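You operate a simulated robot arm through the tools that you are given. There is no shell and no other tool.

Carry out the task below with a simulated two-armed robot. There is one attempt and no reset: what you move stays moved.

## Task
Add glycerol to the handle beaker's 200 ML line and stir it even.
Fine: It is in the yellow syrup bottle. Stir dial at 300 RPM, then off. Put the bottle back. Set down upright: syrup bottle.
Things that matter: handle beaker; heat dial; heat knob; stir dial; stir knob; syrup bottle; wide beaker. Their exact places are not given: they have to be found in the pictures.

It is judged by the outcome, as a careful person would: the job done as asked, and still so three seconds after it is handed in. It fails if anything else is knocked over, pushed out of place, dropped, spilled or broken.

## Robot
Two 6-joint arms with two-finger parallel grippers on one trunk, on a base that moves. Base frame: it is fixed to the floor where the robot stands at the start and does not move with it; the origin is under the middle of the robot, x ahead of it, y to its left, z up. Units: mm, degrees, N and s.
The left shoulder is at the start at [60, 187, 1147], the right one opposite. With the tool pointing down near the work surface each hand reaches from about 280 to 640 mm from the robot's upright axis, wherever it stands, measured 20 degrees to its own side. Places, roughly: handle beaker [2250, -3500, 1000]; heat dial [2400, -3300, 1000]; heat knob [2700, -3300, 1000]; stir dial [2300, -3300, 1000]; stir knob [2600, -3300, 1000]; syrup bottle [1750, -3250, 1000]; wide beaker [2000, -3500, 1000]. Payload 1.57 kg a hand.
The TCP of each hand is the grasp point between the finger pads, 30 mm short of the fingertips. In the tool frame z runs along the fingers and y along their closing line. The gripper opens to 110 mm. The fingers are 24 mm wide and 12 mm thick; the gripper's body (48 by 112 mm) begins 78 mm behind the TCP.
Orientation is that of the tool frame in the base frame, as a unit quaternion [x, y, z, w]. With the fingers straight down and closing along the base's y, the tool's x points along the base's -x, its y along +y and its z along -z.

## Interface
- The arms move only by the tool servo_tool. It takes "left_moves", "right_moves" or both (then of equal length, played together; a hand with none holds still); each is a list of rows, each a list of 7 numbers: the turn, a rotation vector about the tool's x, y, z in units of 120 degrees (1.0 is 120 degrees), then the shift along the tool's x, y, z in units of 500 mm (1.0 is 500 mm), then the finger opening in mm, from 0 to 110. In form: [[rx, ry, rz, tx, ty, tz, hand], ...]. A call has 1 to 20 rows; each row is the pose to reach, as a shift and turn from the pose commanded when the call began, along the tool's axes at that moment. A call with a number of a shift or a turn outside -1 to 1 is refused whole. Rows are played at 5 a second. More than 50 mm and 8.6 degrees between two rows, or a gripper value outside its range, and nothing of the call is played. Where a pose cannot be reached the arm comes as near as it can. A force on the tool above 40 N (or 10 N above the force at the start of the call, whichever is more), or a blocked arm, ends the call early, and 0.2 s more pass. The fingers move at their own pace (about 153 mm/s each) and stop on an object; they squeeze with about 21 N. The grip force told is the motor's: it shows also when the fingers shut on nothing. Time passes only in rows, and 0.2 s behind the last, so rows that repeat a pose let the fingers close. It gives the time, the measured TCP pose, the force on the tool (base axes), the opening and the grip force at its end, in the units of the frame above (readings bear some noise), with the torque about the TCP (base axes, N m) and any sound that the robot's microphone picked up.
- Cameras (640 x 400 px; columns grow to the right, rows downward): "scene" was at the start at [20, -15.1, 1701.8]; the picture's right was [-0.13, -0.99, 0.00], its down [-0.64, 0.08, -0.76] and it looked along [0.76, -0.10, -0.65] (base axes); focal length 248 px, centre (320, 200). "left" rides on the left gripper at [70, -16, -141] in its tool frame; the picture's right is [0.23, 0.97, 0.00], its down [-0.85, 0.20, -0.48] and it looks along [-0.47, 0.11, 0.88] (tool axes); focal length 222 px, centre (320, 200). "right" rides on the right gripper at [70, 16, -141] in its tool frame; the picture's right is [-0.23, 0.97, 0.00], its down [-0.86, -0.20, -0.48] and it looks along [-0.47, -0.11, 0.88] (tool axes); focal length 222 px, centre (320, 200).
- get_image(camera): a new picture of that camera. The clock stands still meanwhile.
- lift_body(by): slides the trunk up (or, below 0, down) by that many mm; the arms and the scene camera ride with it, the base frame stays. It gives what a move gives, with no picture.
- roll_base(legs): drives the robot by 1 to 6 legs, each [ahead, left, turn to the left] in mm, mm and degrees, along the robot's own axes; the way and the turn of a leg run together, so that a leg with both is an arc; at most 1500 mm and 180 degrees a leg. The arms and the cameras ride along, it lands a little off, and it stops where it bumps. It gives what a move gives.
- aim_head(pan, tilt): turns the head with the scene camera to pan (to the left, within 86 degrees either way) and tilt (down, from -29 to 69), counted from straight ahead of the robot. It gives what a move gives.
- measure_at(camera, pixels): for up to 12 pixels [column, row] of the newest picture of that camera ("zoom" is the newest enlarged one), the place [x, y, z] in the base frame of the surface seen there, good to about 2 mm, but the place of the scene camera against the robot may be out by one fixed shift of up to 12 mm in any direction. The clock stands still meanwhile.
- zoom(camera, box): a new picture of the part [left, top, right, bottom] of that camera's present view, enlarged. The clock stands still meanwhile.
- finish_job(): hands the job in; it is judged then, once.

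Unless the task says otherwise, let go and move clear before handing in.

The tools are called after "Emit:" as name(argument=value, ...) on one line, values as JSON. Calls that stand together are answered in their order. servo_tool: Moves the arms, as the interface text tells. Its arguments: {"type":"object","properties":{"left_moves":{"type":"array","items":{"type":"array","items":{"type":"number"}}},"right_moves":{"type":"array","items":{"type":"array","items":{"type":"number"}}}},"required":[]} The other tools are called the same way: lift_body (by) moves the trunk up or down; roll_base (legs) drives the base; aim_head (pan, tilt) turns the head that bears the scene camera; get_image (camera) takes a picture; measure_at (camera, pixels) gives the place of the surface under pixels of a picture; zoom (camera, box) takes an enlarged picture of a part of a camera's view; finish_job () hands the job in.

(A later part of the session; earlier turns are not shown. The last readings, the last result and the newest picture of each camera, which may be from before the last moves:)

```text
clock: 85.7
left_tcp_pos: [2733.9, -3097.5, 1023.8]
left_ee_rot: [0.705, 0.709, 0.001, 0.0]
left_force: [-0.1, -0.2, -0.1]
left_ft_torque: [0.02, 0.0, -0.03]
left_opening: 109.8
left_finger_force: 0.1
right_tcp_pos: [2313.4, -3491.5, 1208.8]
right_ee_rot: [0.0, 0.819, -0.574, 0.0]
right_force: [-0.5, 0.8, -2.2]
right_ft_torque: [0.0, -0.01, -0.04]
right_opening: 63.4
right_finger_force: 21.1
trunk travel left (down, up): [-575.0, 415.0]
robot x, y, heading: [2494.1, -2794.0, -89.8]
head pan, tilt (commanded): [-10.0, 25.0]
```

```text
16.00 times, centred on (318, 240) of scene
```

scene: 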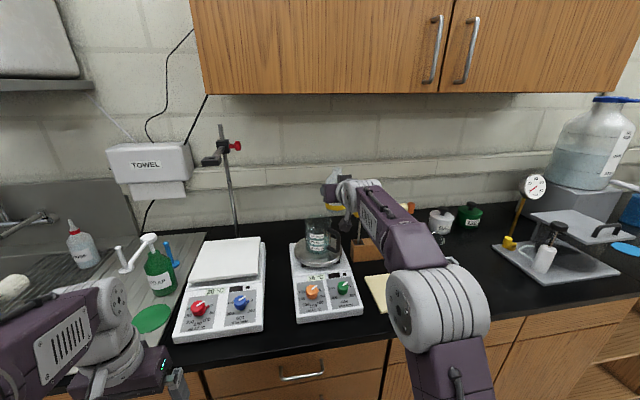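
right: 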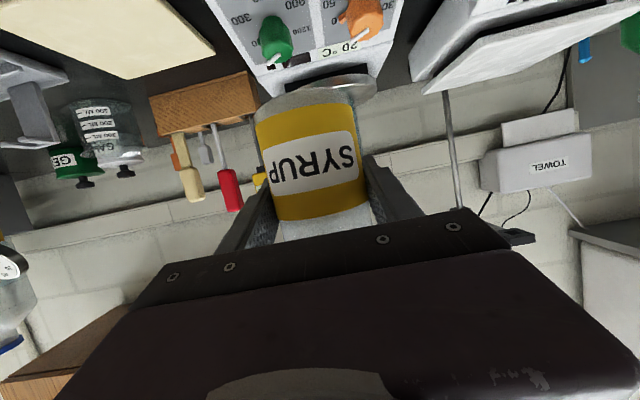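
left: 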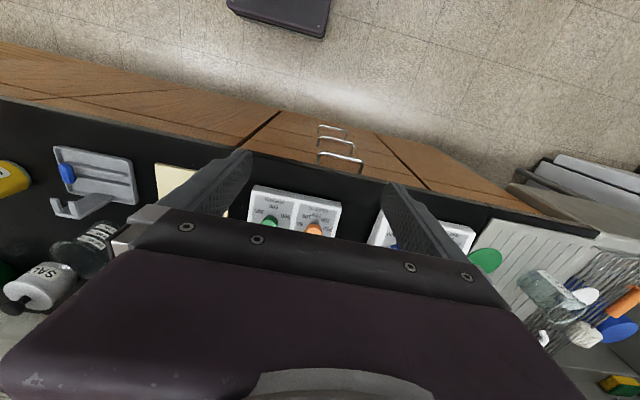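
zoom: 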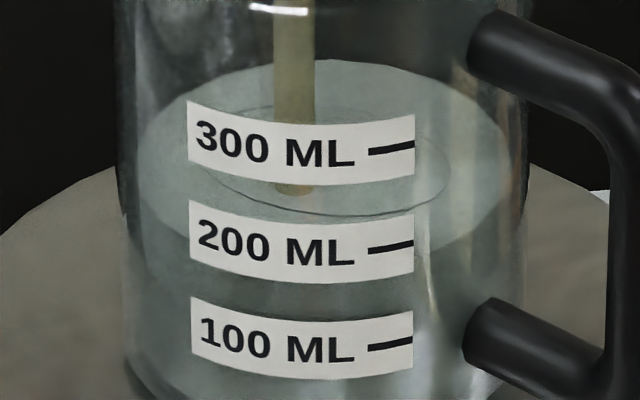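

The surface back edge is at row 58 in this view; the 200 line would put it at about row 15–25. I keep this tilt for 0.8 s.

Emit:
servo_tool(right_moves=[[0, 0, 0, 0, 0, 0, 40], [0, 0, 0, 0, 0, 0, 40], [0, 0, 0, 0, 0, 0, 40]])

Emit:
zoom(camera="scene", box=[298, 227, 338, 252])

```text
clock: 86.5
left_tcp_pos: [2733.3, -3098.8, 1022.7]
left_ee_rot: [0.706, 0.708, 0.001, -0.001]
left_force: [-0.7, 0.8, -0.4]
left_ft_torque: [-0.04, -0.01, -0.01]
left_opening: 109.9
left_finger_force: 0.0
right_tcp_pos: [2315.1, -3491.2, 1209.4]
right_ee_rot: [-0.001, 0.819, -0.573, 0.001]
right_force: [0.3, 0.0, -1.8]
right_ft_torque: [-0.02, 0.01, 0.02]
right_opening: 63.3
right_finger_force: 21.1
trunk travel left (down, up): [-575.0, 415.0]
robot x, y, heading: [2495.4, -2786.7, -89.9]
head pan, tilt (commanded): [-10.0, 25.0]
```

```text
16.00 times, centred on (318, 240) of scene
```

zoom: 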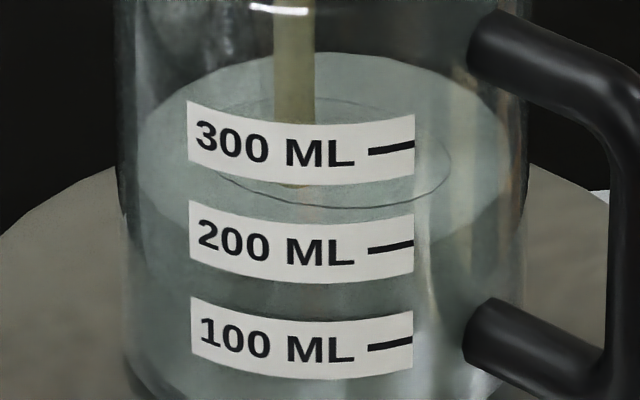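

Back edge is now at row ~51 (about +8 mL in 0.8 s). I tilt 2° more and hold about 1 s.

Emit:
servo_tool(right_moves=[[0, 0, -0.0167, 0, 0, 0, 40], [0, 0, -0.0167, 0, 0, 0, 40], [0, 0, -0.0167, 0, 0, 0, 40], [0, 0, -0.0167, 0, 0, 0, 40]])

Emit:
zoom(camera="scene", box=[298, 227, 338, 252])

```text
clock: 87.5
left_tcp_pos: [2733.0, -3098.3, 1022.3]
left_ee_rot: [0.705, 0.709, 0.0, 0.0]
left_force: [0.3, 0.5, 0.1]
left_ft_torque: [0.03, 0.02, 0.01]
left_opening: 110.0
left_finger_force: 0.0
right_tcp_pos: [2313.5, -3492.4, 1209.4]
right_ee_rot: [-0.015, 0.819, -0.574, -0.008]
right_force: [0.8, -0.6, -1.7]
right_ft_torque: [0.0, -0.03, 0.02]
right_opening: 64.0
right_finger_force: 20.8
trunk travel left (down, up): [-575.0, 415.0]
robot x, y, heading: [2493.0, -2792.1, -89.5]
head pan, tilt (commanded): [-10.0, 25.0]
```

```text
16.00 times, centred on (318, 240) of scene
```

zoom: 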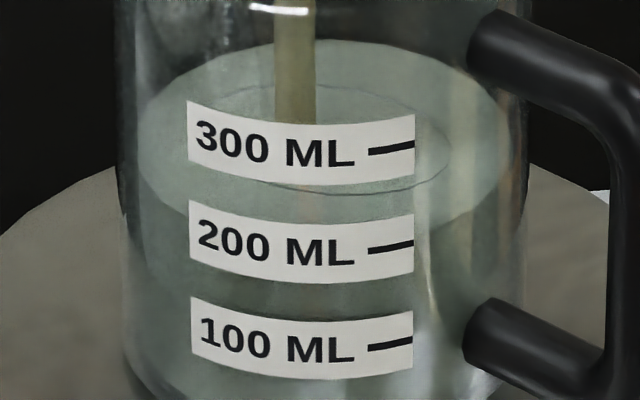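

Back edge at row ~39 now. I hold 0.6 s more.

Emit:
servo_tool(right_moves=[[0, 0, 0, 0, 0, 0, 40], [0, 0, 0, 0, 0, 0, 40]])

Emit:
zoom(camera="scene", box=[298, 227, 338, 252])

```text
clock: 88.1
left_tcp_pos: [2732.0, -3098.4, 1024.0]
left_ee_rot: [0.705, 0.709, 0.0, 0.0]
left_force: [0.4, -0.3, -0.6]
left_ft_torque: [-0.05, -0.01, 0.01]
left_opening: 110.0
left_finger_force: 0.1
right_tcp_pos: [2315.0, -3491.1, 1209.7]
right_ee_rot: [-0.017, 0.818, -0.575, -0.008]
right_force: [-0.4, 0.5, -1.8]
right_ft_torque: [-0.06, 0.0, -0.05]
right_opening: 63.6
right_finger_force: 20.6
trunk travel left (down, up): [-575.0, 415.0]
robot x, y, heading: [2493.8, -2788.4, -89.7]
head pan, tilt (commanded): [-10.0, 25.0]
```

```text
16.00 times, centred on (318, 240) of scene
```

zoom: 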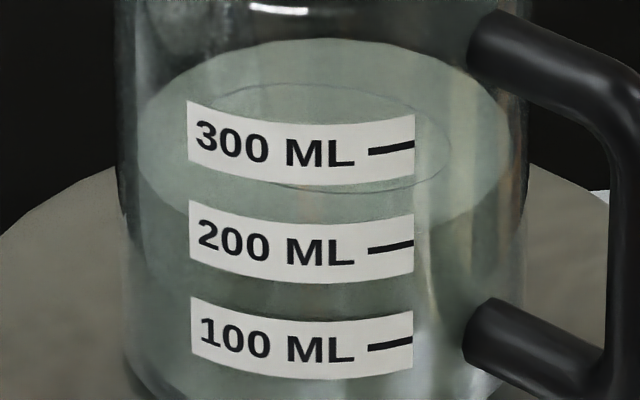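

The stream stopped again; back edge at row 37, front about row 257, so roughly 180–187 mL. I look through the right hand's camera as a second check of the level.

Emit:
get_image(camera="right")

Emit:
get_image(camera="left")

```text
taken
```

right: 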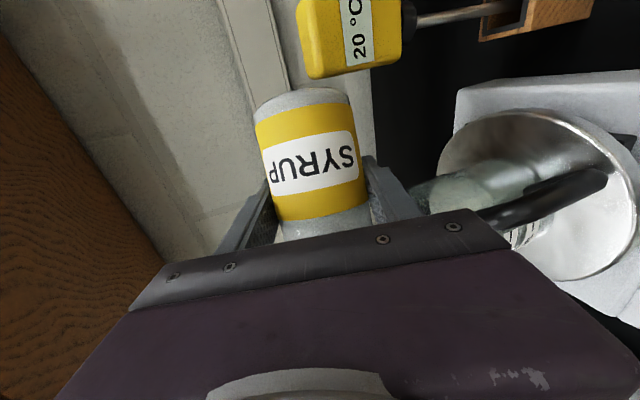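

```text
taken
```

left: 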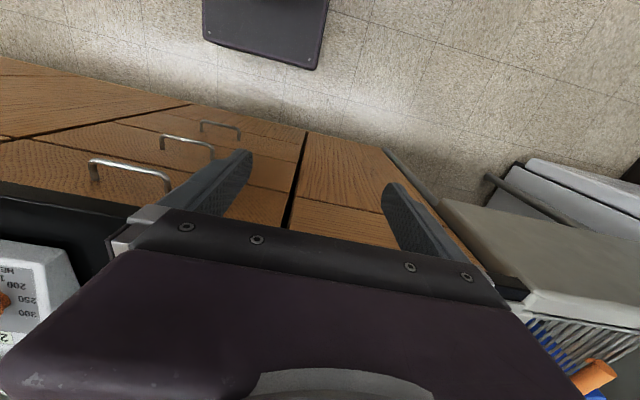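

To be sure of the level I'll take a flat side view: roll the bottle back (raising 35 mm to clear the rim), back off the base, and lower the trunk so the head camera is near mark height.

Emit:
servo_tool(right_moves=[[0, 0, 0.0625, 0.0006, -0.0164, -0.006, 40], [0, 0, 0.125, 0.0012, -0.0329, -0.012, 40], [0, 0, 0.1875, 0.0017, -0.0493, -0.018, 40], [0, 0, 0.25, 0.0023, -0.0657, -0.0239, 40], [0, 0, 0.3125, 0.0023, -0.0657, -0.0239, 40], [0, 0, 0.375, 0.0023, -0.0657, -0.0239, 40], [0, 0, 0.4375, 0.0023, -0.0657, -0.0239, 40], [0, 0, 0.5, 0.0023, -0.0657, -0.0239, 40]])

Emit:
zoom(camera="scene", box=[262, 170, 390, 270])

```text
clock: 89.9
left_tcp_pos: [2733.2, -3098.9, 1023.1]
left_ee_rot: [0.705, 0.709, 0.0, 0.0]
left_force: [-1.4, 0.0, -0.4]
left_ft_torque: [0.0, -0.01, -0.03]
left_opening: 110.0
left_finger_force: 0.1
right_tcp_pos: [2313.9, -3491.4, 1244.4]
right_ee_rot: [0.396, 0.717, -0.501, 0.28]
right_force: [-0.3, 0.1, -0.8]
right_ft_torque: [-0.02, 0.01, -0.01]
right_opening: 63.2
right_finger_force: 21.1
trunk travel left (down, up): [-575.0, 415.0]
robot x, y, heading: [2495.9, -2789.0, -89.8]
head pan, tilt (commanded): [-10.0, 25.0]
```

```text
4.00 times, centred on (326, 220) of scene
```

zoom: 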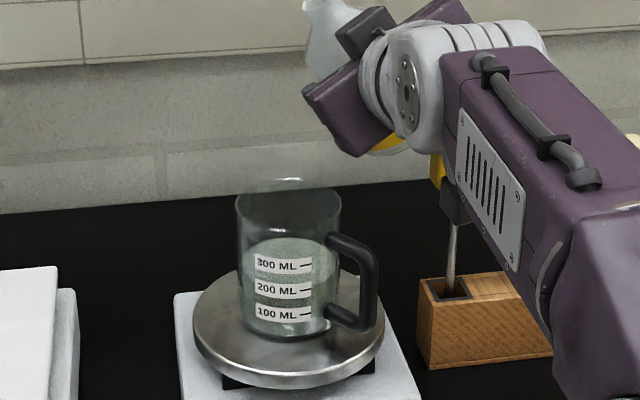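

Bottle is rolled back without drips. I back off 360 mm and lower the trunk 330 mm for the flat view.

Emit:
roll_base(legs=[[-360, 0, 0]])

Emit:
lift_body(by=-330)

Emit:
aim_head(pan=-8, tilt=5)

Emit:
get_image(camera="scene")

```text
clock: 92.2
left_tcp_pos: [2731.8, -2738.6, 1023.7]
left_ee_rot: [0.703, 0.711, 0.0, 0.0]
left_force: [0.5, -0.3, 0.0]
left_ft_torque: [-0.01, 0.01, 0.0]
left_opening: 109.9
left_finger_force: 0.0
right_tcp_pos: [2315.7, -3135.2, 1244.6]
right_ee_rot: [0.394, 0.718, -0.502, 0.28]
right_force: [-0.1, 0.3, -0.9]
right_ft_torque: [-0.02, 0.02, 0.01]
right_opening: 63.3
right_finger_force: 20.8
trunk travel left (down, up): [-575.0, 415.0]
robot x, y, heading: [2497.1, -2437.3, -89.8]
head pan, tilt (commanded): [-10.0, 25.0]
```

```text
clock: 95.5
left_tcp_pos: [2732.5, -2740.2, 692.4]
left_ee_rot: [0.704, 0.711, 0.001, 0.001]
left_force: [-0.2, -1.1, 0.3]
left_ft_torque: [0.04, 0.03, -0.01]
left_opening: 109.8
left_finger_force: 0.1
right_tcp_pos: [2315.6, -3136.5, 914.9]
right_ee_rot: [0.394, 0.718, -0.502, 0.279]
right_force: [-0.7, 0.3, -1.7]
right_ft_torque: [0.0, 0.01, 0.01]
right_opening: 63.6
right_finger_force: 20.7
trunk travel left (down, up): [-245.0, 745.0]
robot x, y, heading: [2489.4, -2437.2, -89.4]
head pan, tilt (commanded): [-10.0, 25.0]
```

```text
clock: 96.3
left_tcp_pos: [2732.6, -2740.5, 692.8]
left_ee_rot: [0.704, 0.71, -0.001, -0.001]
left_force: [0.5, -0.1, 0.0]
left_ft_torque: [-0.02, -0.02, -0.01]
left_opening: 110.1
left_finger_force: 0.0
right_tcp_pos: [2315.6, -3135.6, 915.4]
right_ee_rot: [0.394, 0.718, -0.501, 0.28]
right_force: [-0.1, 0.7, -1.2]
right_ft_torque: [0.0, -0.02, 0.01]
right_opening: 63.5
right_finger_force: 20.8
trunk travel left (down, up): [-245.0, 745.0]
robot x, y, heading: [2494.0, -2430.0, -89.5]
head pan, tilt (commanded): [-8.0, 5.0]
```

```text
taken
```

scene: 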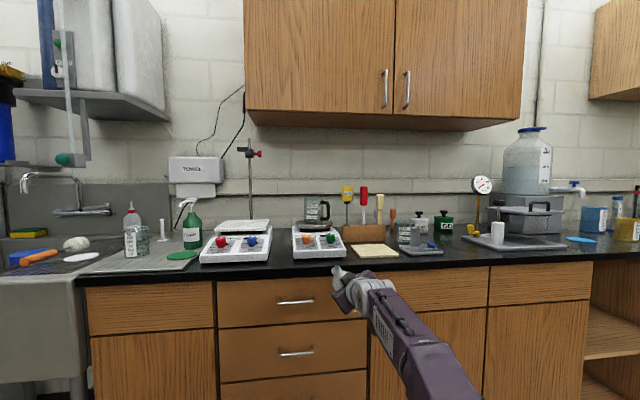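

Emit:
zoom(camera="scene", box=[296, 192, 344, 232])

Emit:
zoom(camera="scene", box=[302, 205, 334, 225])

```text
10.00 times, centred on (320, 212) of scene
```

zoom: 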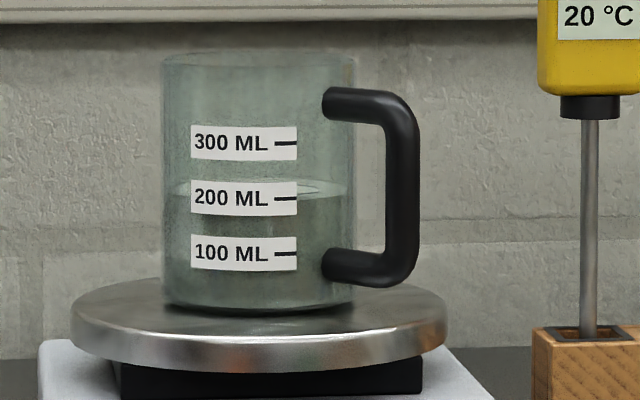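

```text
16.00 times, centred on (318, 215) of scene
```

zoom: 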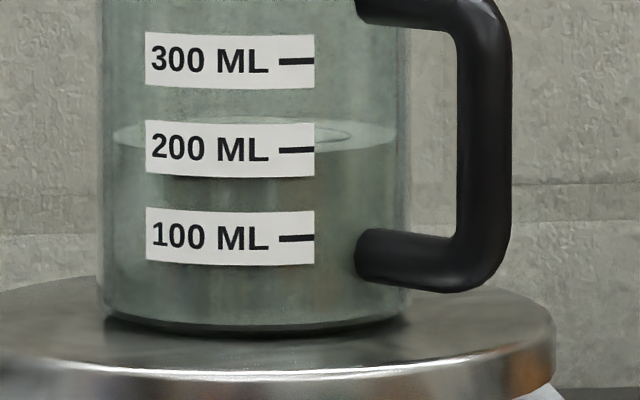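

The flat view shows the surface (rows ~116–153 at zoom 16x) essentially at the 200 dash (row 150–151), maybe ~195 mL. I lower the trunk 130 mm more for an exactly level look.

Emit:
lift_body(by=-130)

Emit:
get_image(camera="scene")

```text
clock: 97.9
left_tcp_pos: [2731.7, -2741.2, 562.4]
left_ee_rot: [0.703, 0.711, 0.0, 0.0]
left_force: [-0.7, -0.1, -0.5]
left_ft_torque: [-0.01, -0.01, -0.01]
left_opening: 110.2
left_finger_force: 0.0
right_tcp_pos: [2315.4, -3136.1, 784.6]
right_ee_rot: [0.394, 0.718, -0.501, 0.281]
right_force: [-0.5, 1.1, -1.9]
right_ft_torque: [0.02, 0.03, 0.0]
right_opening: 63.4
right_finger_force: 21.1
trunk travel left (down, up): [-115.0, 875.0]
robot x, y, heading: [2495.9, -2434.5, -89.5]
head pan, tilt (commanded): [-8.0, 5.0]
```

```text
taken
```

scene: 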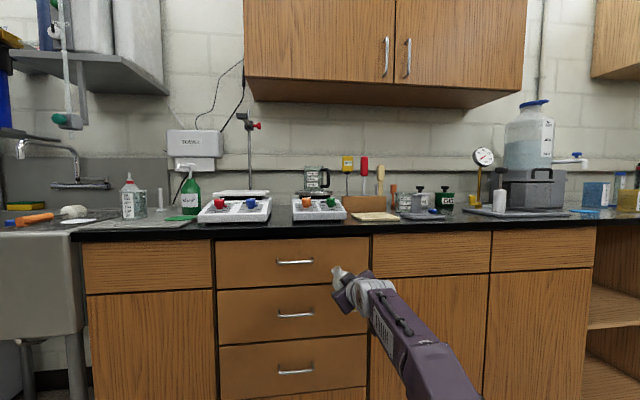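

Emit:
zoom(camera="scene", box=[300, 168, 332, 188])

```text
16.00 times, centred on (316, 178) of scene
```

zoom: 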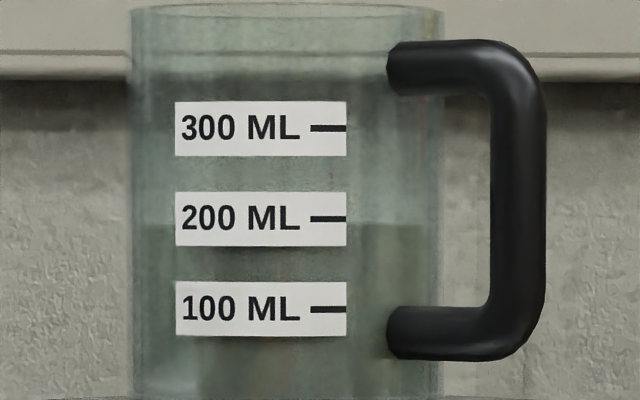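

Edge-on, the surface is at row ~224 against the 200 dash at 219 and 100 at 310: about 194–195 mL. I go back for a small top-up of ~5 mL: raise the trunk 460 mm and drive ahead 355 mm.

Emit:
lift_body(by=460)

Emit:
aim_head(pan=-10, tilt=25)

Emit:
roll_base(legs=[[355, 0, -0.3]])

Emit:
get_image(camera="scene")

```text
refused: 460 is not a number from -400 to 400
```

```text
clock: 98.7
left_tcp_pos: [2733.3, -2740.5, 562.8]
left_ee_rot: [0.703, 0.711, 0.0, 0.0]
left_force: [0.8, -0.1, -0.2]
left_ft_torque: [-0.01, -0.02, -0.02]
left_opening: 110.0
left_finger_force: 0.1
right_tcp_pos: [2315.9, -3135.8, 785.0]
right_ee_rot: [0.393, 0.719, -0.5, 0.28]
right_force: [-0.5, 0.7, -2.2]
right_ft_torque: [0.02, -0.01, 0.0]
right_opening: 63.4
right_finger_force: 21.0
trunk travel left (down, up): [-115.0, 875.0]
robot x, y, heading: [2493.3, -2437.5, -89.5]
head pan, tilt (commanded): [-10.0, 25.0]
```

```text
clock: 99.9
left_tcp_pos: [2733.1, -2820.1, 563.9]
left_ee_rot: [0.705, 0.709, -0.001, 0.001]
left_force: [0.5, -0.2, 0.7]
left_ft_torque: [-0.03, 0.03, 0.02]
left_opening: 110.0
left_finger_force: 0.0
right_tcp_pos: [2314.1, -3207.3, 785.7]
right_ee_rot: [0.399, 0.72, -0.496, 0.278]
right_force: [2.3, 24.1, 0.6]
right_ft_torque: [-0.56, 0.14, -0.64]
right_opening: 63.4
right_finger_force: 21.0
trunk travel left (down, up): [-115.0, 875.0]
robot x, y, heading: [2495.8, -2513.1, -89.8]
head pan, tilt (commanded): [-10.0, 25.0]
stopped in leg 1: the force on the tool passed its limit at 170 N (the readings are from after the stop); the commanded pose is now the measured one
```

```text
taken
```

scene: 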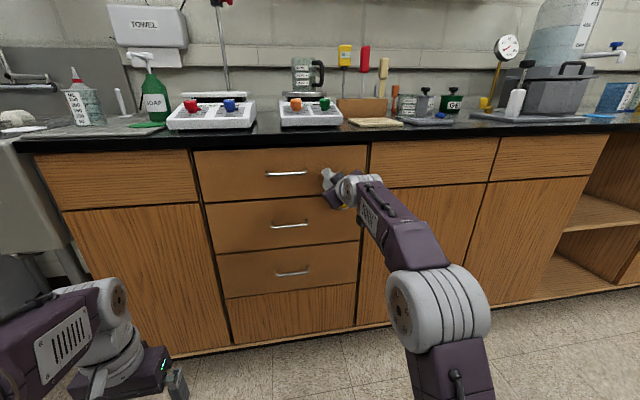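

My lift was refused (limit 400), and the base then drove the hand against the drawer front; the bottle is still gripped (63.4 mm). I back off at once and inspect.

Emit:
roll_base(legs=[[-85, 0, 0]])

Emit:
get_image(camera="right")

Emit:
get_image(camera="scene")

```text
clock: 101.0
left_tcp_pos: [2730.9, -2740.5, 563.4]
left_ee_rot: [0.706, 0.708, 0.0, 0.0]
left_force: [-0.4, -0.8, 0.3]
left_ft_torque: [0.02, 0.03, 0.0]
left_opening: 110.0
left_finger_force: 0.1
right_tcp_pos: [2313.3, -3129.7, 781.6]
right_ee_rot: [0.4, 0.721, -0.494, 0.278]
right_force: [0.3, -0.3, -2.0]
right_ft_torque: [0.0, -0.04, -0.01]
right_opening: 63.4
right_finger_force: 21.0
trunk travel left (down, up): [-115.0, 875.0]
robot x, y, heading: [2492.1, -2431.4, -90.0]
head pan, tilt (commanded): [-10.0, 25.0]
```

```text
taken
```

right: 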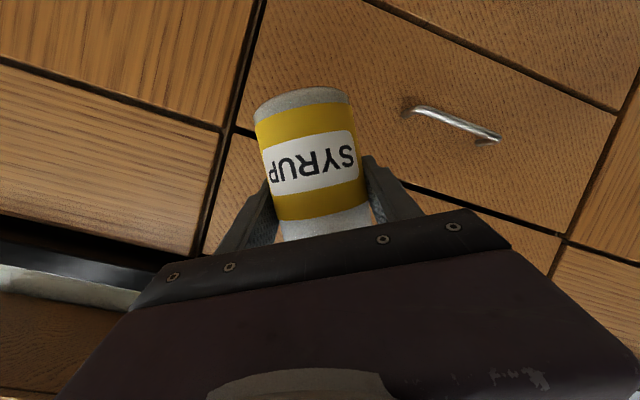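

```text
taken
```

scene: 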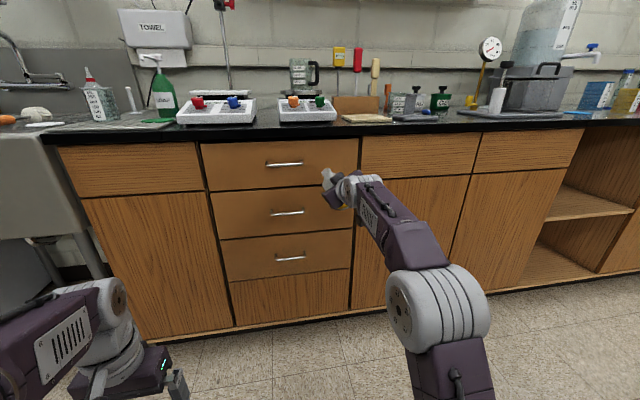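

The bottle has not slipped (label and edges as before), the drawer looks unmoved, and the force is back to normal. Now I raise the trunk step by step, waiting for each result.

Emit:
lift_body(by=400)

```text
clock: 104.8
left_tcp_pos: [2732.6, -2740.8, 962.9]
left_ee_rot: [0.706, 0.708, 0.0, 0.0]
left_force: [0.3, -0.7, 0.4]
left_ft_torque: [0.01, -0.02, 0.01]
left_opening: 110.2
left_finger_force: 0.1
right_tcp_pos: [2313.2, -3130.0, 1182.4]
right_ee_rot: [0.4, 0.721, -0.493, 0.277]
right_force: [-0.8, -0.5, -2.1]
right_ft_torque: [-0.02, 0.04, 0.03]
right_opening: 63.3
right_finger_force: 21.1
trunk travel left (down, up): [-515.0, 475.0]
robot x, y, heading: [2491.5, -2435.1, -89.8]
head pan, tilt (commanded): [-10.0, 25.0]
```

Trunk is up 400 mm (hand at z≈1182). I raise the remaining 60 mm.

Emit:
lift_body(by=60)

```text
clock: 105.8
left_tcp_pos: [2730.9, -2739.8, 1022.9]
left_ee_rot: [0.706, 0.708, 0.0, -0.001]
left_force: [-1.1, 0.0, -0.8]
left_ft_torque: [-0.03, 0.0, 0.0]
left_opening: 109.9
left_finger_force: 0.0
right_tcp_pos: [2312.2, -3130.8, 1242.4]
right_ee_rot: [0.4, 0.721, -0.493, 0.277]
right_force: [0.0, 1.3, -2.2]
right_ft_torque: [-0.03, -0.01, 0.03]
right_opening: 63.7
right_finger_force: 20.7
trunk travel left (down, up): [-575.0, 415.0]
robot x, y, heading: [2495.1, -2429.2, -89.6]
head pan, tilt (commanded): [-10.0, 25.0]
```

Hand at z≈1242, bottle's lowest point ≈1172, clear of the beaker handle (1137). I drive ahead 360 mm.

Emit:
roll_base(legs=[[360, 0, -0.2]])

Emit:
get_image(camera="scene")

Emit:
zoom(camera="scene", box=[262, 170, 390, 270])

```text
clock: 108.1
left_tcp_pos: [2727.2, -3099.9, 1022.2]
left_ee_rot: [0.71, 0.704, 0.0, 0.0]
left_force: [0.6, -1.1, 1.1]
left_ft_torque: [0.0, 0.01, -0.02]
left_opening: 110.2
left_finger_force: 0.1
right_tcp_pos: [2304.2, -3484.0, 1243.0]
right_ee_rot: [0.404, 0.718, -0.495, 0.275]
right_force: [-0.2, -0.5, -1.5]
right_ft_torque: [0.01, -0.01, 0.02]
right_opening: 63.5
right_finger_force: 20.7
trunk travel left (down, up): [-575.0, 415.0]
robot x, y, heading: [2493.9, -2788.7, -90.5]
head pan, tilt (commanded): [-10.0, 25.0]
```

```text
taken
```

scene: 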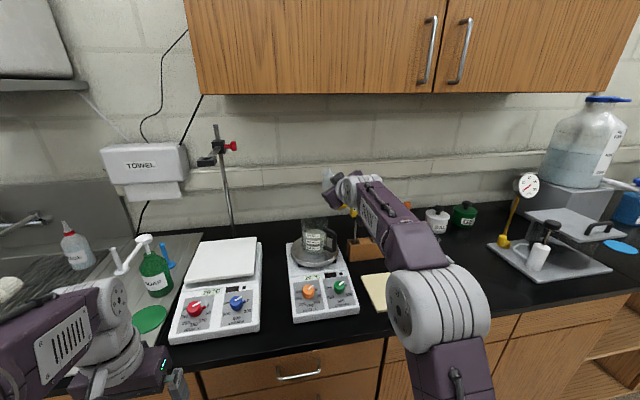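

```text
4.00 times, centred on (326, 220) of scene
```

zoom: 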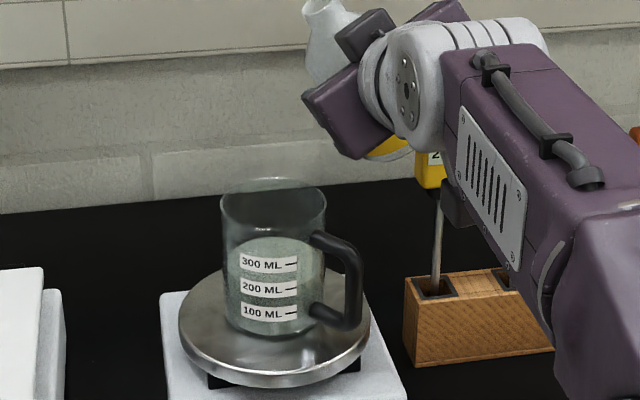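

The hand is ~10 mm off the former spot, so I correct that while rolling to ~82.5° true tilt (just below the last no-flow angle 85.0°) and lowering 33 mm.

Emit:
servo_tool(right_moves=[[0, 0, -0.0604, -0.0075, 0.006, 0.0084, 40], [0, 0, -0.1208, -0.015, 0.012, 0.0167, 40], [0, 0, -0.1813, -0.015, 0.012, 0.0167, 40], [0, 0, -0.2417, -0.015, 0.012, 0.0167, 40], [0, 0, -0.3021, -0.0019, 0.02, 0.0226, 40], [0, 0, -0.3625, 0.0112, 0.0281, 0.0285, 40], [0, 0, -0.4229, 0.0243, 0.0361, 0.0344, 40], [0, 0, -0.4833, 0.0374, 0.0442, 0.0403, 40]])

Emit:
zoom(camera="scene", box=[262, 170, 390, 270])

```text
clock: 109.9
left_tcp_pos: [2728.1, -3098.5, 1024.1]
left_ee_rot: [0.709, 0.705, 0.0, 0.0]
left_force: [-0.1, 0.2, 0.1]
left_ft_torque: [0.02, 0.03, 0.05]
left_opening: 110.1
left_finger_force: 0.1
right_tcp_pos: [2315.4, -3493.1, 1207.5]
right_ee_rot: [0.004, 0.825, -0.566, 0.001]
right_force: [0.2, 0.8, -1.7]
right_ft_torque: [-0.01, -0.03, 0.0]
right_opening: 63.4
right_finger_force: 20.9
trunk travel left (down, up): [-575.0, 415.0]
robot x, y, heading: [2491.5, -2787.1, -90.6]
head pan, tilt (commanded): [-10.0, 25.0]
```

```text
4.00 times, centred on (326, 220) of scene
```

zoom: 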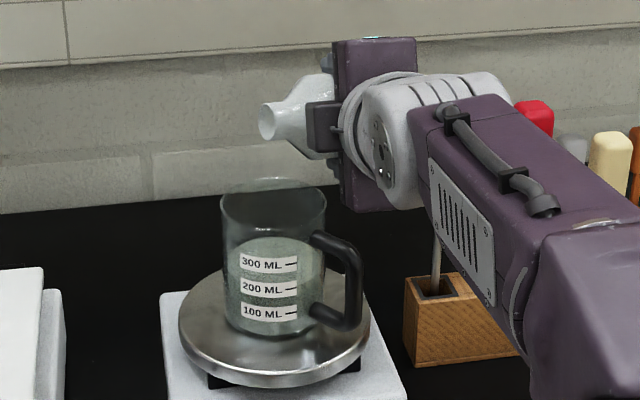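

True tilt is 82.6° and nothing flows. I take a baseline close-up, then tilt 2.8° in slow steps to just at the earlier end angle.

Emit:
zoom(camera="scene", box=[294, 226, 334, 251])

Emit:
servo_tool(right_moves=[[0, 0, -0.0117, 0, 0, 0, 40], [0, 0, -0.0233, 0, 0, 0, 40], [0, 0, -0.0233, 0, 0, 0, 40]])

Emit:
zoom(camera="scene", box=[294, 226, 334, 251])

```text
16.00 times, centred on (314, 238) of scene
```

zoom: 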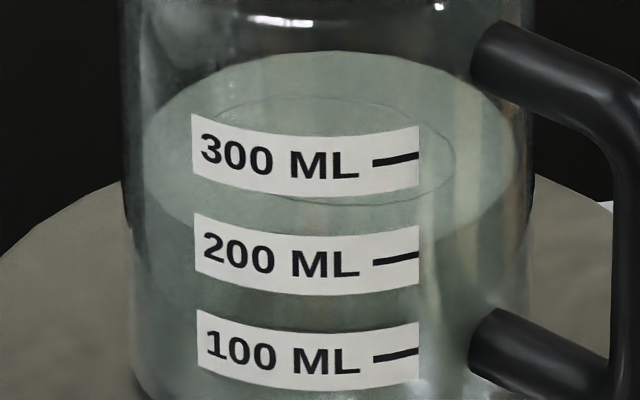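

```text
clock: 110.7
left_tcp_pos: [2727.3, -3099.1, 1022.9]
left_ee_rot: [0.71, 0.704, 0.0, 0.0]
left_force: [0.5, 0.2, -0.4]
left_ft_torque: [-0.01, 0.01, 0.02]
left_opening: 110.2
left_finger_force: 0.1
right_tcp_pos: [2313.5, -3493.2, 1208.5]
right_ee_rot: [-0.014, 0.824, -0.566, -0.014]
right_force: [-0.1, -0.2, -1.8]
right_ft_torque: [0.01, -0.02, 0.01]
right_opening: 63.5
right_finger_force: 21.2
trunk travel left (down, up): [-575.0, 415.0]
robot x, y, heading: [2494.9, -2786.4, -90.3]
head pan, tilt (commanded): [-10.0, 25.0]
```

```text
16.00 times, centred on (314, 238) of scene
```

zoom: 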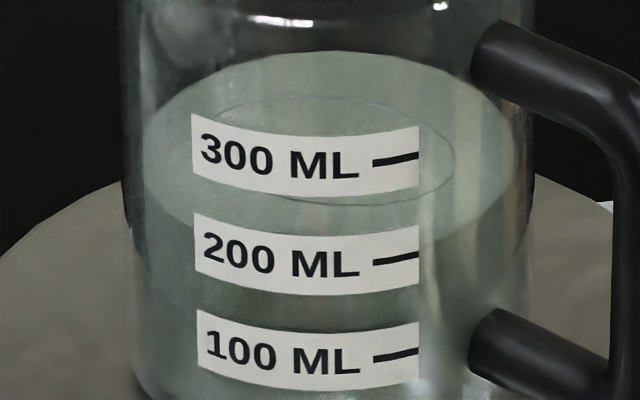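

No flow at this angle, as expected. Now I add 0.6° and wait about a second.

Emit:
servo_tool(right_moves=[[0, 0, -0.005, 0, 0, 0, 40], [0, 0, -0.005, 0, 0, 0, 40], [0, 0, -0.005, 0, 0, 0, 40], [0, 0, -0.005, 0, 0, 0, 40]])

Emit:
zoom(camera="scene", box=[294, 226, 334, 251])

```text
clock: 111.7
left_tcp_pos: [2727.2, -3099.4, 1021.9]
left_ee_rot: [0.709, 0.705, 0.0, 0.001]
left_force: [0.0, 0.8, -0.4]
left_ft_torque: [0.02, 0.02, -0.01]
left_opening: 110.0
left_finger_force: 0.0
right_tcp_pos: [2315.0, -3493.6, 1209.0]
right_ee_rot: [-0.019, 0.824, -0.566, -0.018]
right_force: [-0.1, 0.5, -1.3]
right_ft_torque: [0.01, 0.0, 0.04]
right_opening: 63.4
right_finger_force: 21.3
trunk travel left (down, up): [-575.0, 415.0]
robot x, y, heading: [2494.1, -2789.8, -90.2]
head pan, tilt (commanded): [-10.0, 25.0]
```

```text
16.00 times, centred on (314, 238) of scene
```

zoom: 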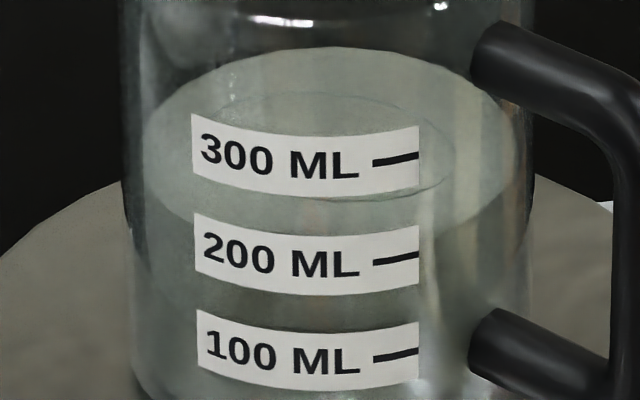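

The back edge rose from row 51 to 47, about +5 mL, so it's at ~200 now and the flow has stopped. I roll the bottle back upright, raising 35 mm on the way.

Emit:
servo_tool(right_moves=[[0, 0, 0.0647, 0.0009, -0.0163, -0.0063, 40], [0, 0, 0.1294, 0.0018, -0.0326, -0.0125, 40], [0, 0, 0.1941, 0.0027, -0.0489, -0.0188, 40], [0, 0, 0.2588, 0.0036, -0.0652, -0.0251, 40], [0, 0, 0.3235, 0.0036, -0.0652, -0.0251, 40], [0, 0, 0.3882, 0.0036, -0.0652, -0.0251, 40], [0, 0, 0.4528, 0.0036, -0.0652, -0.0251, 40], [0, 0, 0.5175, 0.0036, -0.0652, -0.0251, 40], [0, 0, 0.5822, 0.0036, -0.0652, -0.0251, 40], [0, 0, 0.6469, 0.0036, -0.0652, -0.0251, 40], [0, 0, 0.7116, 0.0036, -0.0652, -0.0251, 40], [0, 0, 0.7763, 0.0036, -0.0652, -0.0251, 40], [0, 0, 0.7763, 0.0036, -0.0652, -0.0251, 40]])

Emit:
zoom(camera="scene", box=[262, 170, 390, 270])

Emit:
get_image(camera="right")

```text
clock: 114.5
left_tcp_pos: [2726.5, -3100.3, 1022.7]
left_ee_rot: [0.709, 0.705, 0.0, 0.0]
left_force: [-1.0, -0.7, -0.3]
left_ft_torque: [0.01, -0.03, 0.03]
left_opening: 110.2
left_finger_force: 0.0
right_tcp_pos: [2313.5, -3492.9, 1244.5]
right_ee_rot: [0.586, 0.581, -0.4, 0.399]
right_force: [-0.7, 0.2, -1.9]
right_ft_torque: [0.02, 0.02, -0.01]
right_opening: 63.6
right_finger_force: 20.8
trunk travel left (down, up): [-575.0, 415.0]
robot x, y, heading: [2491.5, -2790.5, -90.5]
head pan, tilt (commanded): [-10.0, 25.0]
```

```text
4.00 times, centred on (326, 220) of scene
```

zoom: 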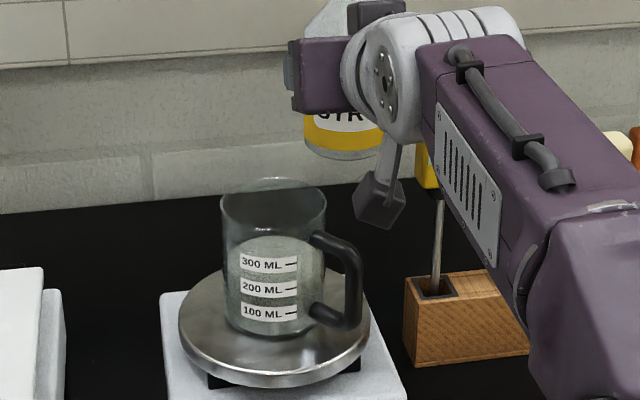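

```text
taken
```

right: 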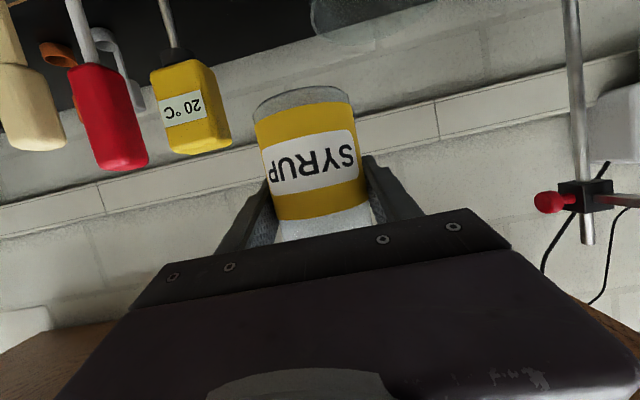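

Bottle is upright in the grip, level in the beaker unchanged. I back away from the beaker 250 mm, then strafe right ~502 mm toward the bottle's home.

Emit:
roll_base(legs=[[-250, 0, 0.4], [0, -502, 0]])

Emit:
aim_head(pan=-12, tilt=25)

Emit:
get_image(camera="scene")

```text
clock: 118.9
left_tcp_pos: [2228.1, -2855.8, 1022.9]
left_ee_rot: [0.7, 0.714, 0.0, 0.0]
left_force: [0.1, 0.3, 0.2]
left_ft_torque: [0.04, -0.01, 0.0]
left_opening: 109.8
left_finger_force: 0.1
right_tcp_pos: [1827.2, -3259.5, 1244.5]
right_ee_rot: [0.577, 0.589, -0.395, 0.405]
right_force: [-1.0, -0.3, -1.9]
right_ft_torque: [-0.03, -0.01, 0.0]
right_opening: 63.6
right_finger_force: 21.6
trunk travel left (down, up): [-575.0, 415.0]
robot x, y, heading: [1983.1, -2550.5, -89.0]
head pan, tilt (commanded): [-10.0, 25.0]
```

```text
clock: 119.5
left_tcp_pos: [2228.4, -2854.2, 1022.1]
left_ee_rot: [0.7, 0.714, 0.0, 0.001]
left_force: [0.0, 0.2, 0.9]
left_ft_torque: [-0.02, -0.02, -0.01]
left_opening: 110.0
left_finger_force: 0.1
right_tcp_pos: [1826.2, -3260.1, 1244.5]
right_ee_rot: [0.578, 0.589, -0.395, 0.404]
right_force: [0.3, -0.2, -2.5]
right_ft_torque: [0.01, -0.03, 0.03]
right_opening: 63.5
right_finger_force: 21.6
trunk travel left (down, up): [-575.0, 415.0]
robot x, y, heading: [1984.0, -2551.4, -88.6]
head pan, tilt (commanded): [-12.0, 25.0]
```

```text
taken
```

scene: 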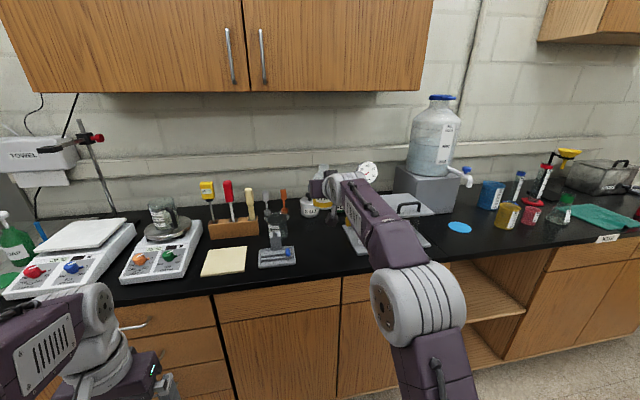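

Heading is about -88.8°, TCP at (1826,-3260). I turn right 1.2° and go ahead 107 mm, then fine-tune with the arm.

Emit:
roll_base(legs=[[107, 0, -1.2]])

```text
clock: 120.7
left_tcp_pos: [2224.1, -2969.8, 1023.5]
left_ee_rot: [0.707, 0.707, 0.0, 0.0]
left_force: [-1.2, 0.1, 0.6]
left_ft_torque: [0.01, 0.01, 0.0]
left_opening: 110.0
left_finger_force: 0.1
right_tcp_pos: [1814.5, -3365.9, 1245.0]
right_ee_rot: [0.582, 0.584, -0.399, 0.401]
right_force: [-0.6, 0.1, -1.7]
right_ft_torque: [-0.03, 0.0, 0.0]
right_opening: 63.6
right_finger_force: 21.1
trunk travel left (down, up): [-575.0, 415.0]
robot x, y, heading: [1985.4, -2658.2, -89.8]
head pan, tilt (commanded): [-12.0, 25.0]
```

Hand is within 4 mm of home; I trim position and the 1.2° pitch so the bottle is exactly vertical, then lower the trunk 200 mm.

Emit:
servo_tool(right_moves=[[0.0019, -0.0049, 0.0003, -0.0007, -0.003, 0.0018, 40], [0.0038, -0.0097, 0.0007, -0.0014, -0.006, 0.0037, 40], [0.0038, -0.0097, 0.0007, -0.0014, -0.006, 0.0037, 40]])

Emit:
get_image(camera="right")

```text
clock: 121.5
left_tcp_pos: [2222.8, -2969.5, 1022.9]
left_ee_rot: [0.706, 0.708, 0.0, 0.0]
left_force: [0.5, 0.1, -0.2]
left_ft_torque: [0.01, -0.01, 0.04]
left_opening: 109.9
left_finger_force: 0.2
right_tcp_pos: [1812.8, -3367.2, 1246.0]
right_ee_rot: [0.581, 0.577, -0.407, 0.404]
right_force: [-0.5, 0.0, -1.8]
right_ft_torque: [-0.01, -0.02, -0.03]
right_opening: 63.7
right_finger_force: 21.0
trunk travel left (down, up): [-575.0, 415.0]
robot x, y, heading: [1984.5, -2660.6, -89.8]
head pan, tilt (commanded): [-12.0, 25.0]
```

```text
taken
```

right: 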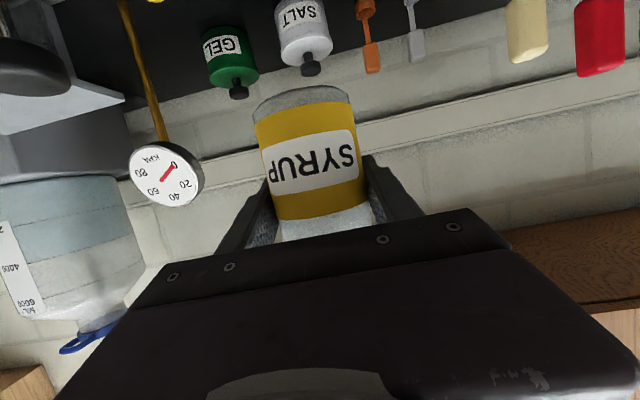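

Pose is now practically the grasp pose, 235 mm above home. I lower the trunk 200 mm.

Emit:
lift_body(by=-200)

Emit:
get_image(camera="scene")

```text
clock: 123.7
left_tcp_pos: [2224.3, -2969.0, 823.0]
left_ee_rot: [0.707, 0.708, -0.001, 0.0]
left_force: [-0.3, -0.2, -0.1]
left_ft_torque: [0.02, 0.0, 0.01]
left_opening: 110.2
left_finger_force: 0.0
right_tcp_pos: [1811.9, -3366.8, 1046.8]
right_ee_rot: [0.58, 0.578, -0.407, 0.405]
right_force: [0.2, 0.5, -1.1]
right_ft_torque: [-0.02, 0.01, 0.01]
right_opening: 63.1
right_finger_force: 21.2
trunk travel left (down, up): [-375.0, 615.0]
robot x, y, heading: [1988.0, -2660.3, -89.7]
head pan, tilt (commanded): [-12.0, 25.0]
```

```text
taken
```

scene: 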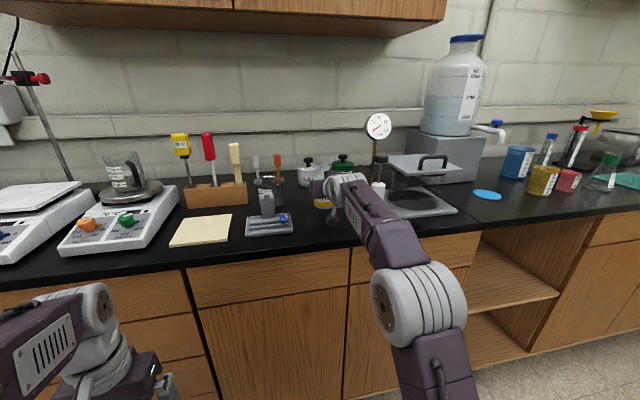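

I lower the last 34 mm slowly with the arm, watching the force.

Emit:
servo_tool(right_moves=[[0, 0, 0, 0.0158, 0, 0.0057, 40], [0, 0, 0, 0.0316, 0, 0.0115, 40], [0, 0, 0, 0.0474, 0, 0.0172, 40], [0, 0, 0, 0.0583, 0, 0.0212, 40], [0, 0, 0, 0.0639, 0, 0.0233, 40], [0, 0, 0, 0.0639, 0, 0.0233, 40]])

```text
clock: 125.1
left_tcp_pos: [2223.9, -2968.7, 821.9]
left_ee_rot: [0.706, 0.708, 0.0, 0.0]
left_force: [-0.3, 0.7, 0.0]
left_ft_torque: [0.01, -0.01, 0.0]
left_opening: 110.0
left_finger_force: 0.1
right_tcp_pos: [1812.6, -3367.0, 1011.7]
right_ee_rot: [0.58, 0.577, -0.407, 0.405]
right_force: [0.4, 0.7, -1.3]
right_ft_torque: [0.02, 0.02, 0.0]
right_opening: 63.4
right_finger_force: 21.3
trunk travel left (down, up): [-375.0, 615.0]
robot x, y, heading: [1987.0, -2660.4, -89.9]
head pan, tilt (commanded): [-12.0, 25.0]
```

Still hanging at z=1011.7. I lower 1 mm steps until the base touches.

Emit:
servo_tool(right_moves=[[0, 0, 0, 0.0019, 0, 0.0007, 40], [0, 0, 0, 0.0028, 0, 0.001, 40], [0, 0, 0, 0.0028, 0, 0.001, 40]])

Emit:
zoom(camera="scene", box=[280, 140, 400, 240])

Emit:
get_image(camera="right")

```text
clock: 125.9
left_tcp_pos: [2224.3, -2969.8, 823.1]
left_ee_rot: [0.706, 0.708, 0.0, 0.0]
left_force: [-0.4, 0.0, -0.3]
left_ft_torque: [0.04, -0.02, 0.0]
left_opening: 110.0
left_finger_force: 0.0
right_tcp_pos: [1811.6, -3366.7, 1011.1]
right_ee_rot: [0.58, 0.577, -0.408, 0.405]
right_force: [-1.7, -1.5, 1.7]
right_ft_torque: [0.1, 0.06, 0.04]
right_opening: 63.7
right_finger_force: 21.1
trunk travel left (down, up): [-375.0, 615.0]
robot x, y, heading: [1985.5, -2662.2, -90.0]
head pan, tilt (commanded): [-12.0, 25.0]
```

```text
4.00 times, centred on (340, 190) of scene
```

zoom: 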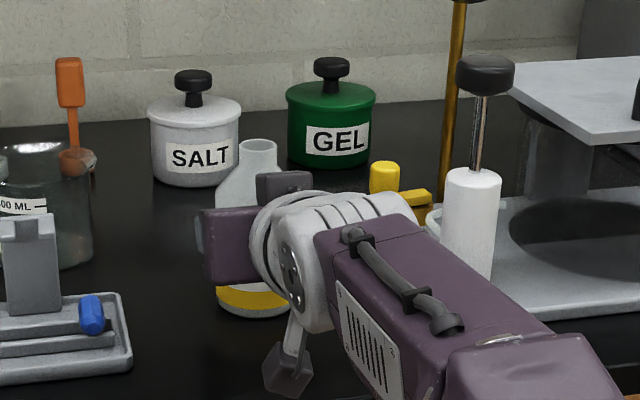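

```text
taken
```

right: 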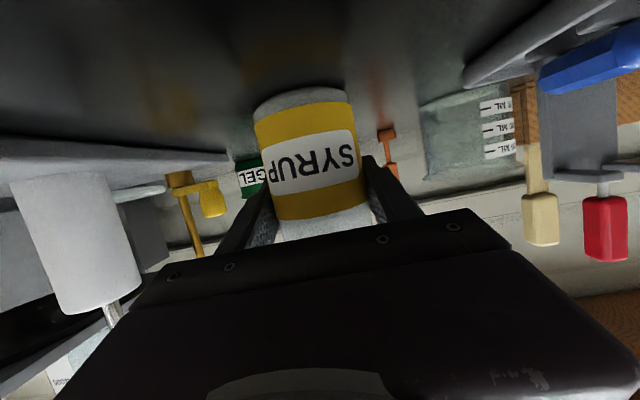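

The force turned to +1.7 N: the bottle's base is on the counter at its old place. I open the fingers.

Emit:
servo_tool(right_moves=[[0, 0, 0, 0, 0, 0, 70], [0, 0, 0, 0, 0, 0, 85], [0, 0, 0, 0, 0, 0, 105], [0, 0, 0, 0, 0, 0, 110]])

Emit:
get_image(camera="right")

```text
clock: 126.9
left_tcp_pos: [2223.6, -2968.9, 821.8]
left_ee_rot: [0.706, 0.708, 0.0, 0.0]
left_force: [-0.1, 0.5, -0.4]
left_ft_torque: [0.01, 0.03, -0.02]
left_opening: 110.1
left_finger_force: 0.1
right_tcp_pos: [1813.3, -3367.5, 1010.6]
right_ee_rot: [0.58, 0.578, -0.407, 0.405]
right_force: [0.3, 0.4, -0.5]
right_ft_torque: [0.02, 0.04, 0.01]
right_opening: 110.1
right_finger_force: 0.0
trunk travel left (down, up): [-375.0, 615.0]
robot x, y, heading: [1983.1, -2662.7, -90.0]
head pan, tilt (commanded): [-12.0, 25.0]
```

```text
taken
```

right: 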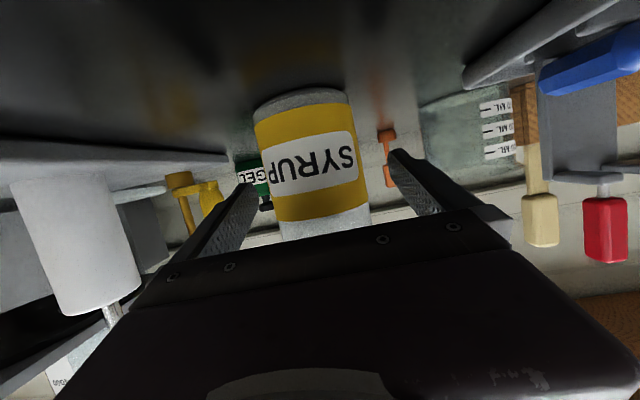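

The bottle stands free and upright between the open fingers. I withdraw the hand straight back 140 mm.

Emit:
servo_tool(right_moves=[[0, 0, 0, 0.0192, 0, -0.0526, 110], [0, 0, 0, 0.0383, 0, -0.1053, 110], [0, 0, 0, 0.0575, 0, -0.1579, 110], [0, 0, 0, 0.0766, 0, -0.2106, 110], [0, 0, 0, 0.0958, 0, -0.2632, 110]])

Emit:
get_image(camera="right")

Emit:
zoom(camera="scene", box=[240, 130, 400, 240])

```text
clock: 128.1
left_tcp_pos: [2223.9, -2967.5, 822.8]
left_ee_rot: [0.707, 0.707, -0.001, 0.0]
left_force: [0.4, -0.4, 0.5]
left_ft_torque: [-0.05, -0.01, -0.02]
left_opening: 109.9
left_finger_force: 0.0
right_tcp_pos: [1813.6, -3229.0, 1010.5]
right_ee_rot: [0.581, 0.577, -0.407, 0.404]
right_force: [0.6, -0.6, 0.5]
right_ft_torque: [-0.03, 0.01, -0.02]
right_opening: 110.1
right_finger_force: 0.1
trunk travel left (down, up): [-375.0, 615.0]
robot x, y, heading: [1987.1, -2657.5, -89.7]
head pan, tilt (commanded): [-12.0, 25.0]
```

```text
taken
```

right: 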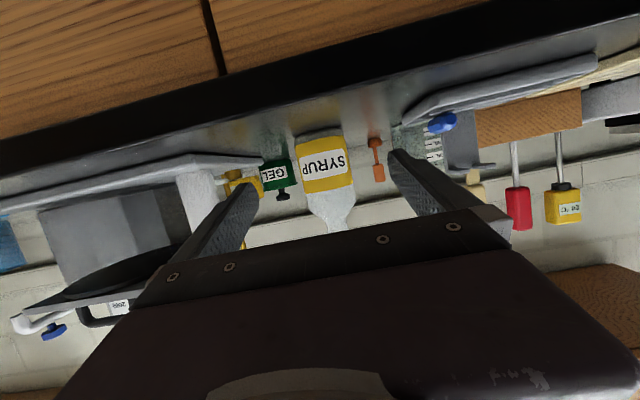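

```text
3.64 times, centred on (320, 185) of scene
```

zoom: 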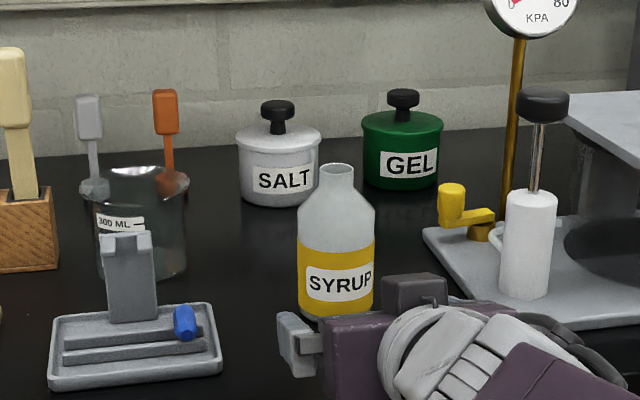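

The bottle is back at its place, upright. Next is the dial: I raise the trunk 200 mm and pull the right arm back so it stays clear, to use the left hand (tool-down) on the green dial.

Emit:
lift_body(by=200)

Emit:
servo_tool(right_moves=[[0, 0, 0, 0.0205, 0, -0.0564, 110], [0, 0, 0, 0.041, 0, -0.1128, 110], [0, 0, 0, 0.0616, 0, -0.1692, 110], [0, 0, 0, 0.0821, 0, -0.2256, 110], [0, 0, 0, 0.1026, 0, -0.282, 110]])

```text
clock: 130.3
left_tcp_pos: [2225.4, -2968.4, 1022.0]
left_ee_rot: [0.706, 0.708, 0.0, 0.0]
left_force: [0.6, -0.1, -0.3]
left_ft_torque: [0.0, -0.01, 0.0]
left_opening: 110.0
left_finger_force: 0.0
right_tcp_pos: [1813.0, -3230.4, 1209.6]
right_ee_rot: [0.58, 0.577, -0.407, 0.405]
right_force: [0.2, 0.2, -0.4]
right_ft_torque: [0.0, -0.01, -0.02]
right_opening: 110.0
right_finger_force: 0.0
trunk travel left (down, up): [-575.0, 415.0]
robot x, y, heading: [1986.5, -2660.9, -89.8]
head pan, tilt (commanded): [-12.0, 25.0]
```

```text
clock: 131.5
left_tcp_pos: [2224.4, -2969.5, 1022.4]
left_ee_rot: [0.706, 0.708, 0.0, 0.0]
left_force: [-0.1, -0.5, -0.3]
left_ft_torque: [-0.04, 0.01, 0.03]
left_opening: 110.1
left_finger_force: 0.0
right_tcp_pos: [1819.4, -3141.7, 1204.6]
right_ee_rot: [0.581, 0.577, -0.407, 0.405]
right_force: [0.3, 0.3, -0.3]
right_ft_torque: [-0.01, 0.03, 0.02]
right_opening: 109.8
right_finger_force: 0.1
right hand out of reach, approached as far as the arm can: row 3, 4, 5
trunk travel left (down, up): [-575.0, 415.0]
robot x, y, heading: [1985.6, -2663.8, -89.8]
head pan, tilt (commanded): [-12.0, 25.0]
```

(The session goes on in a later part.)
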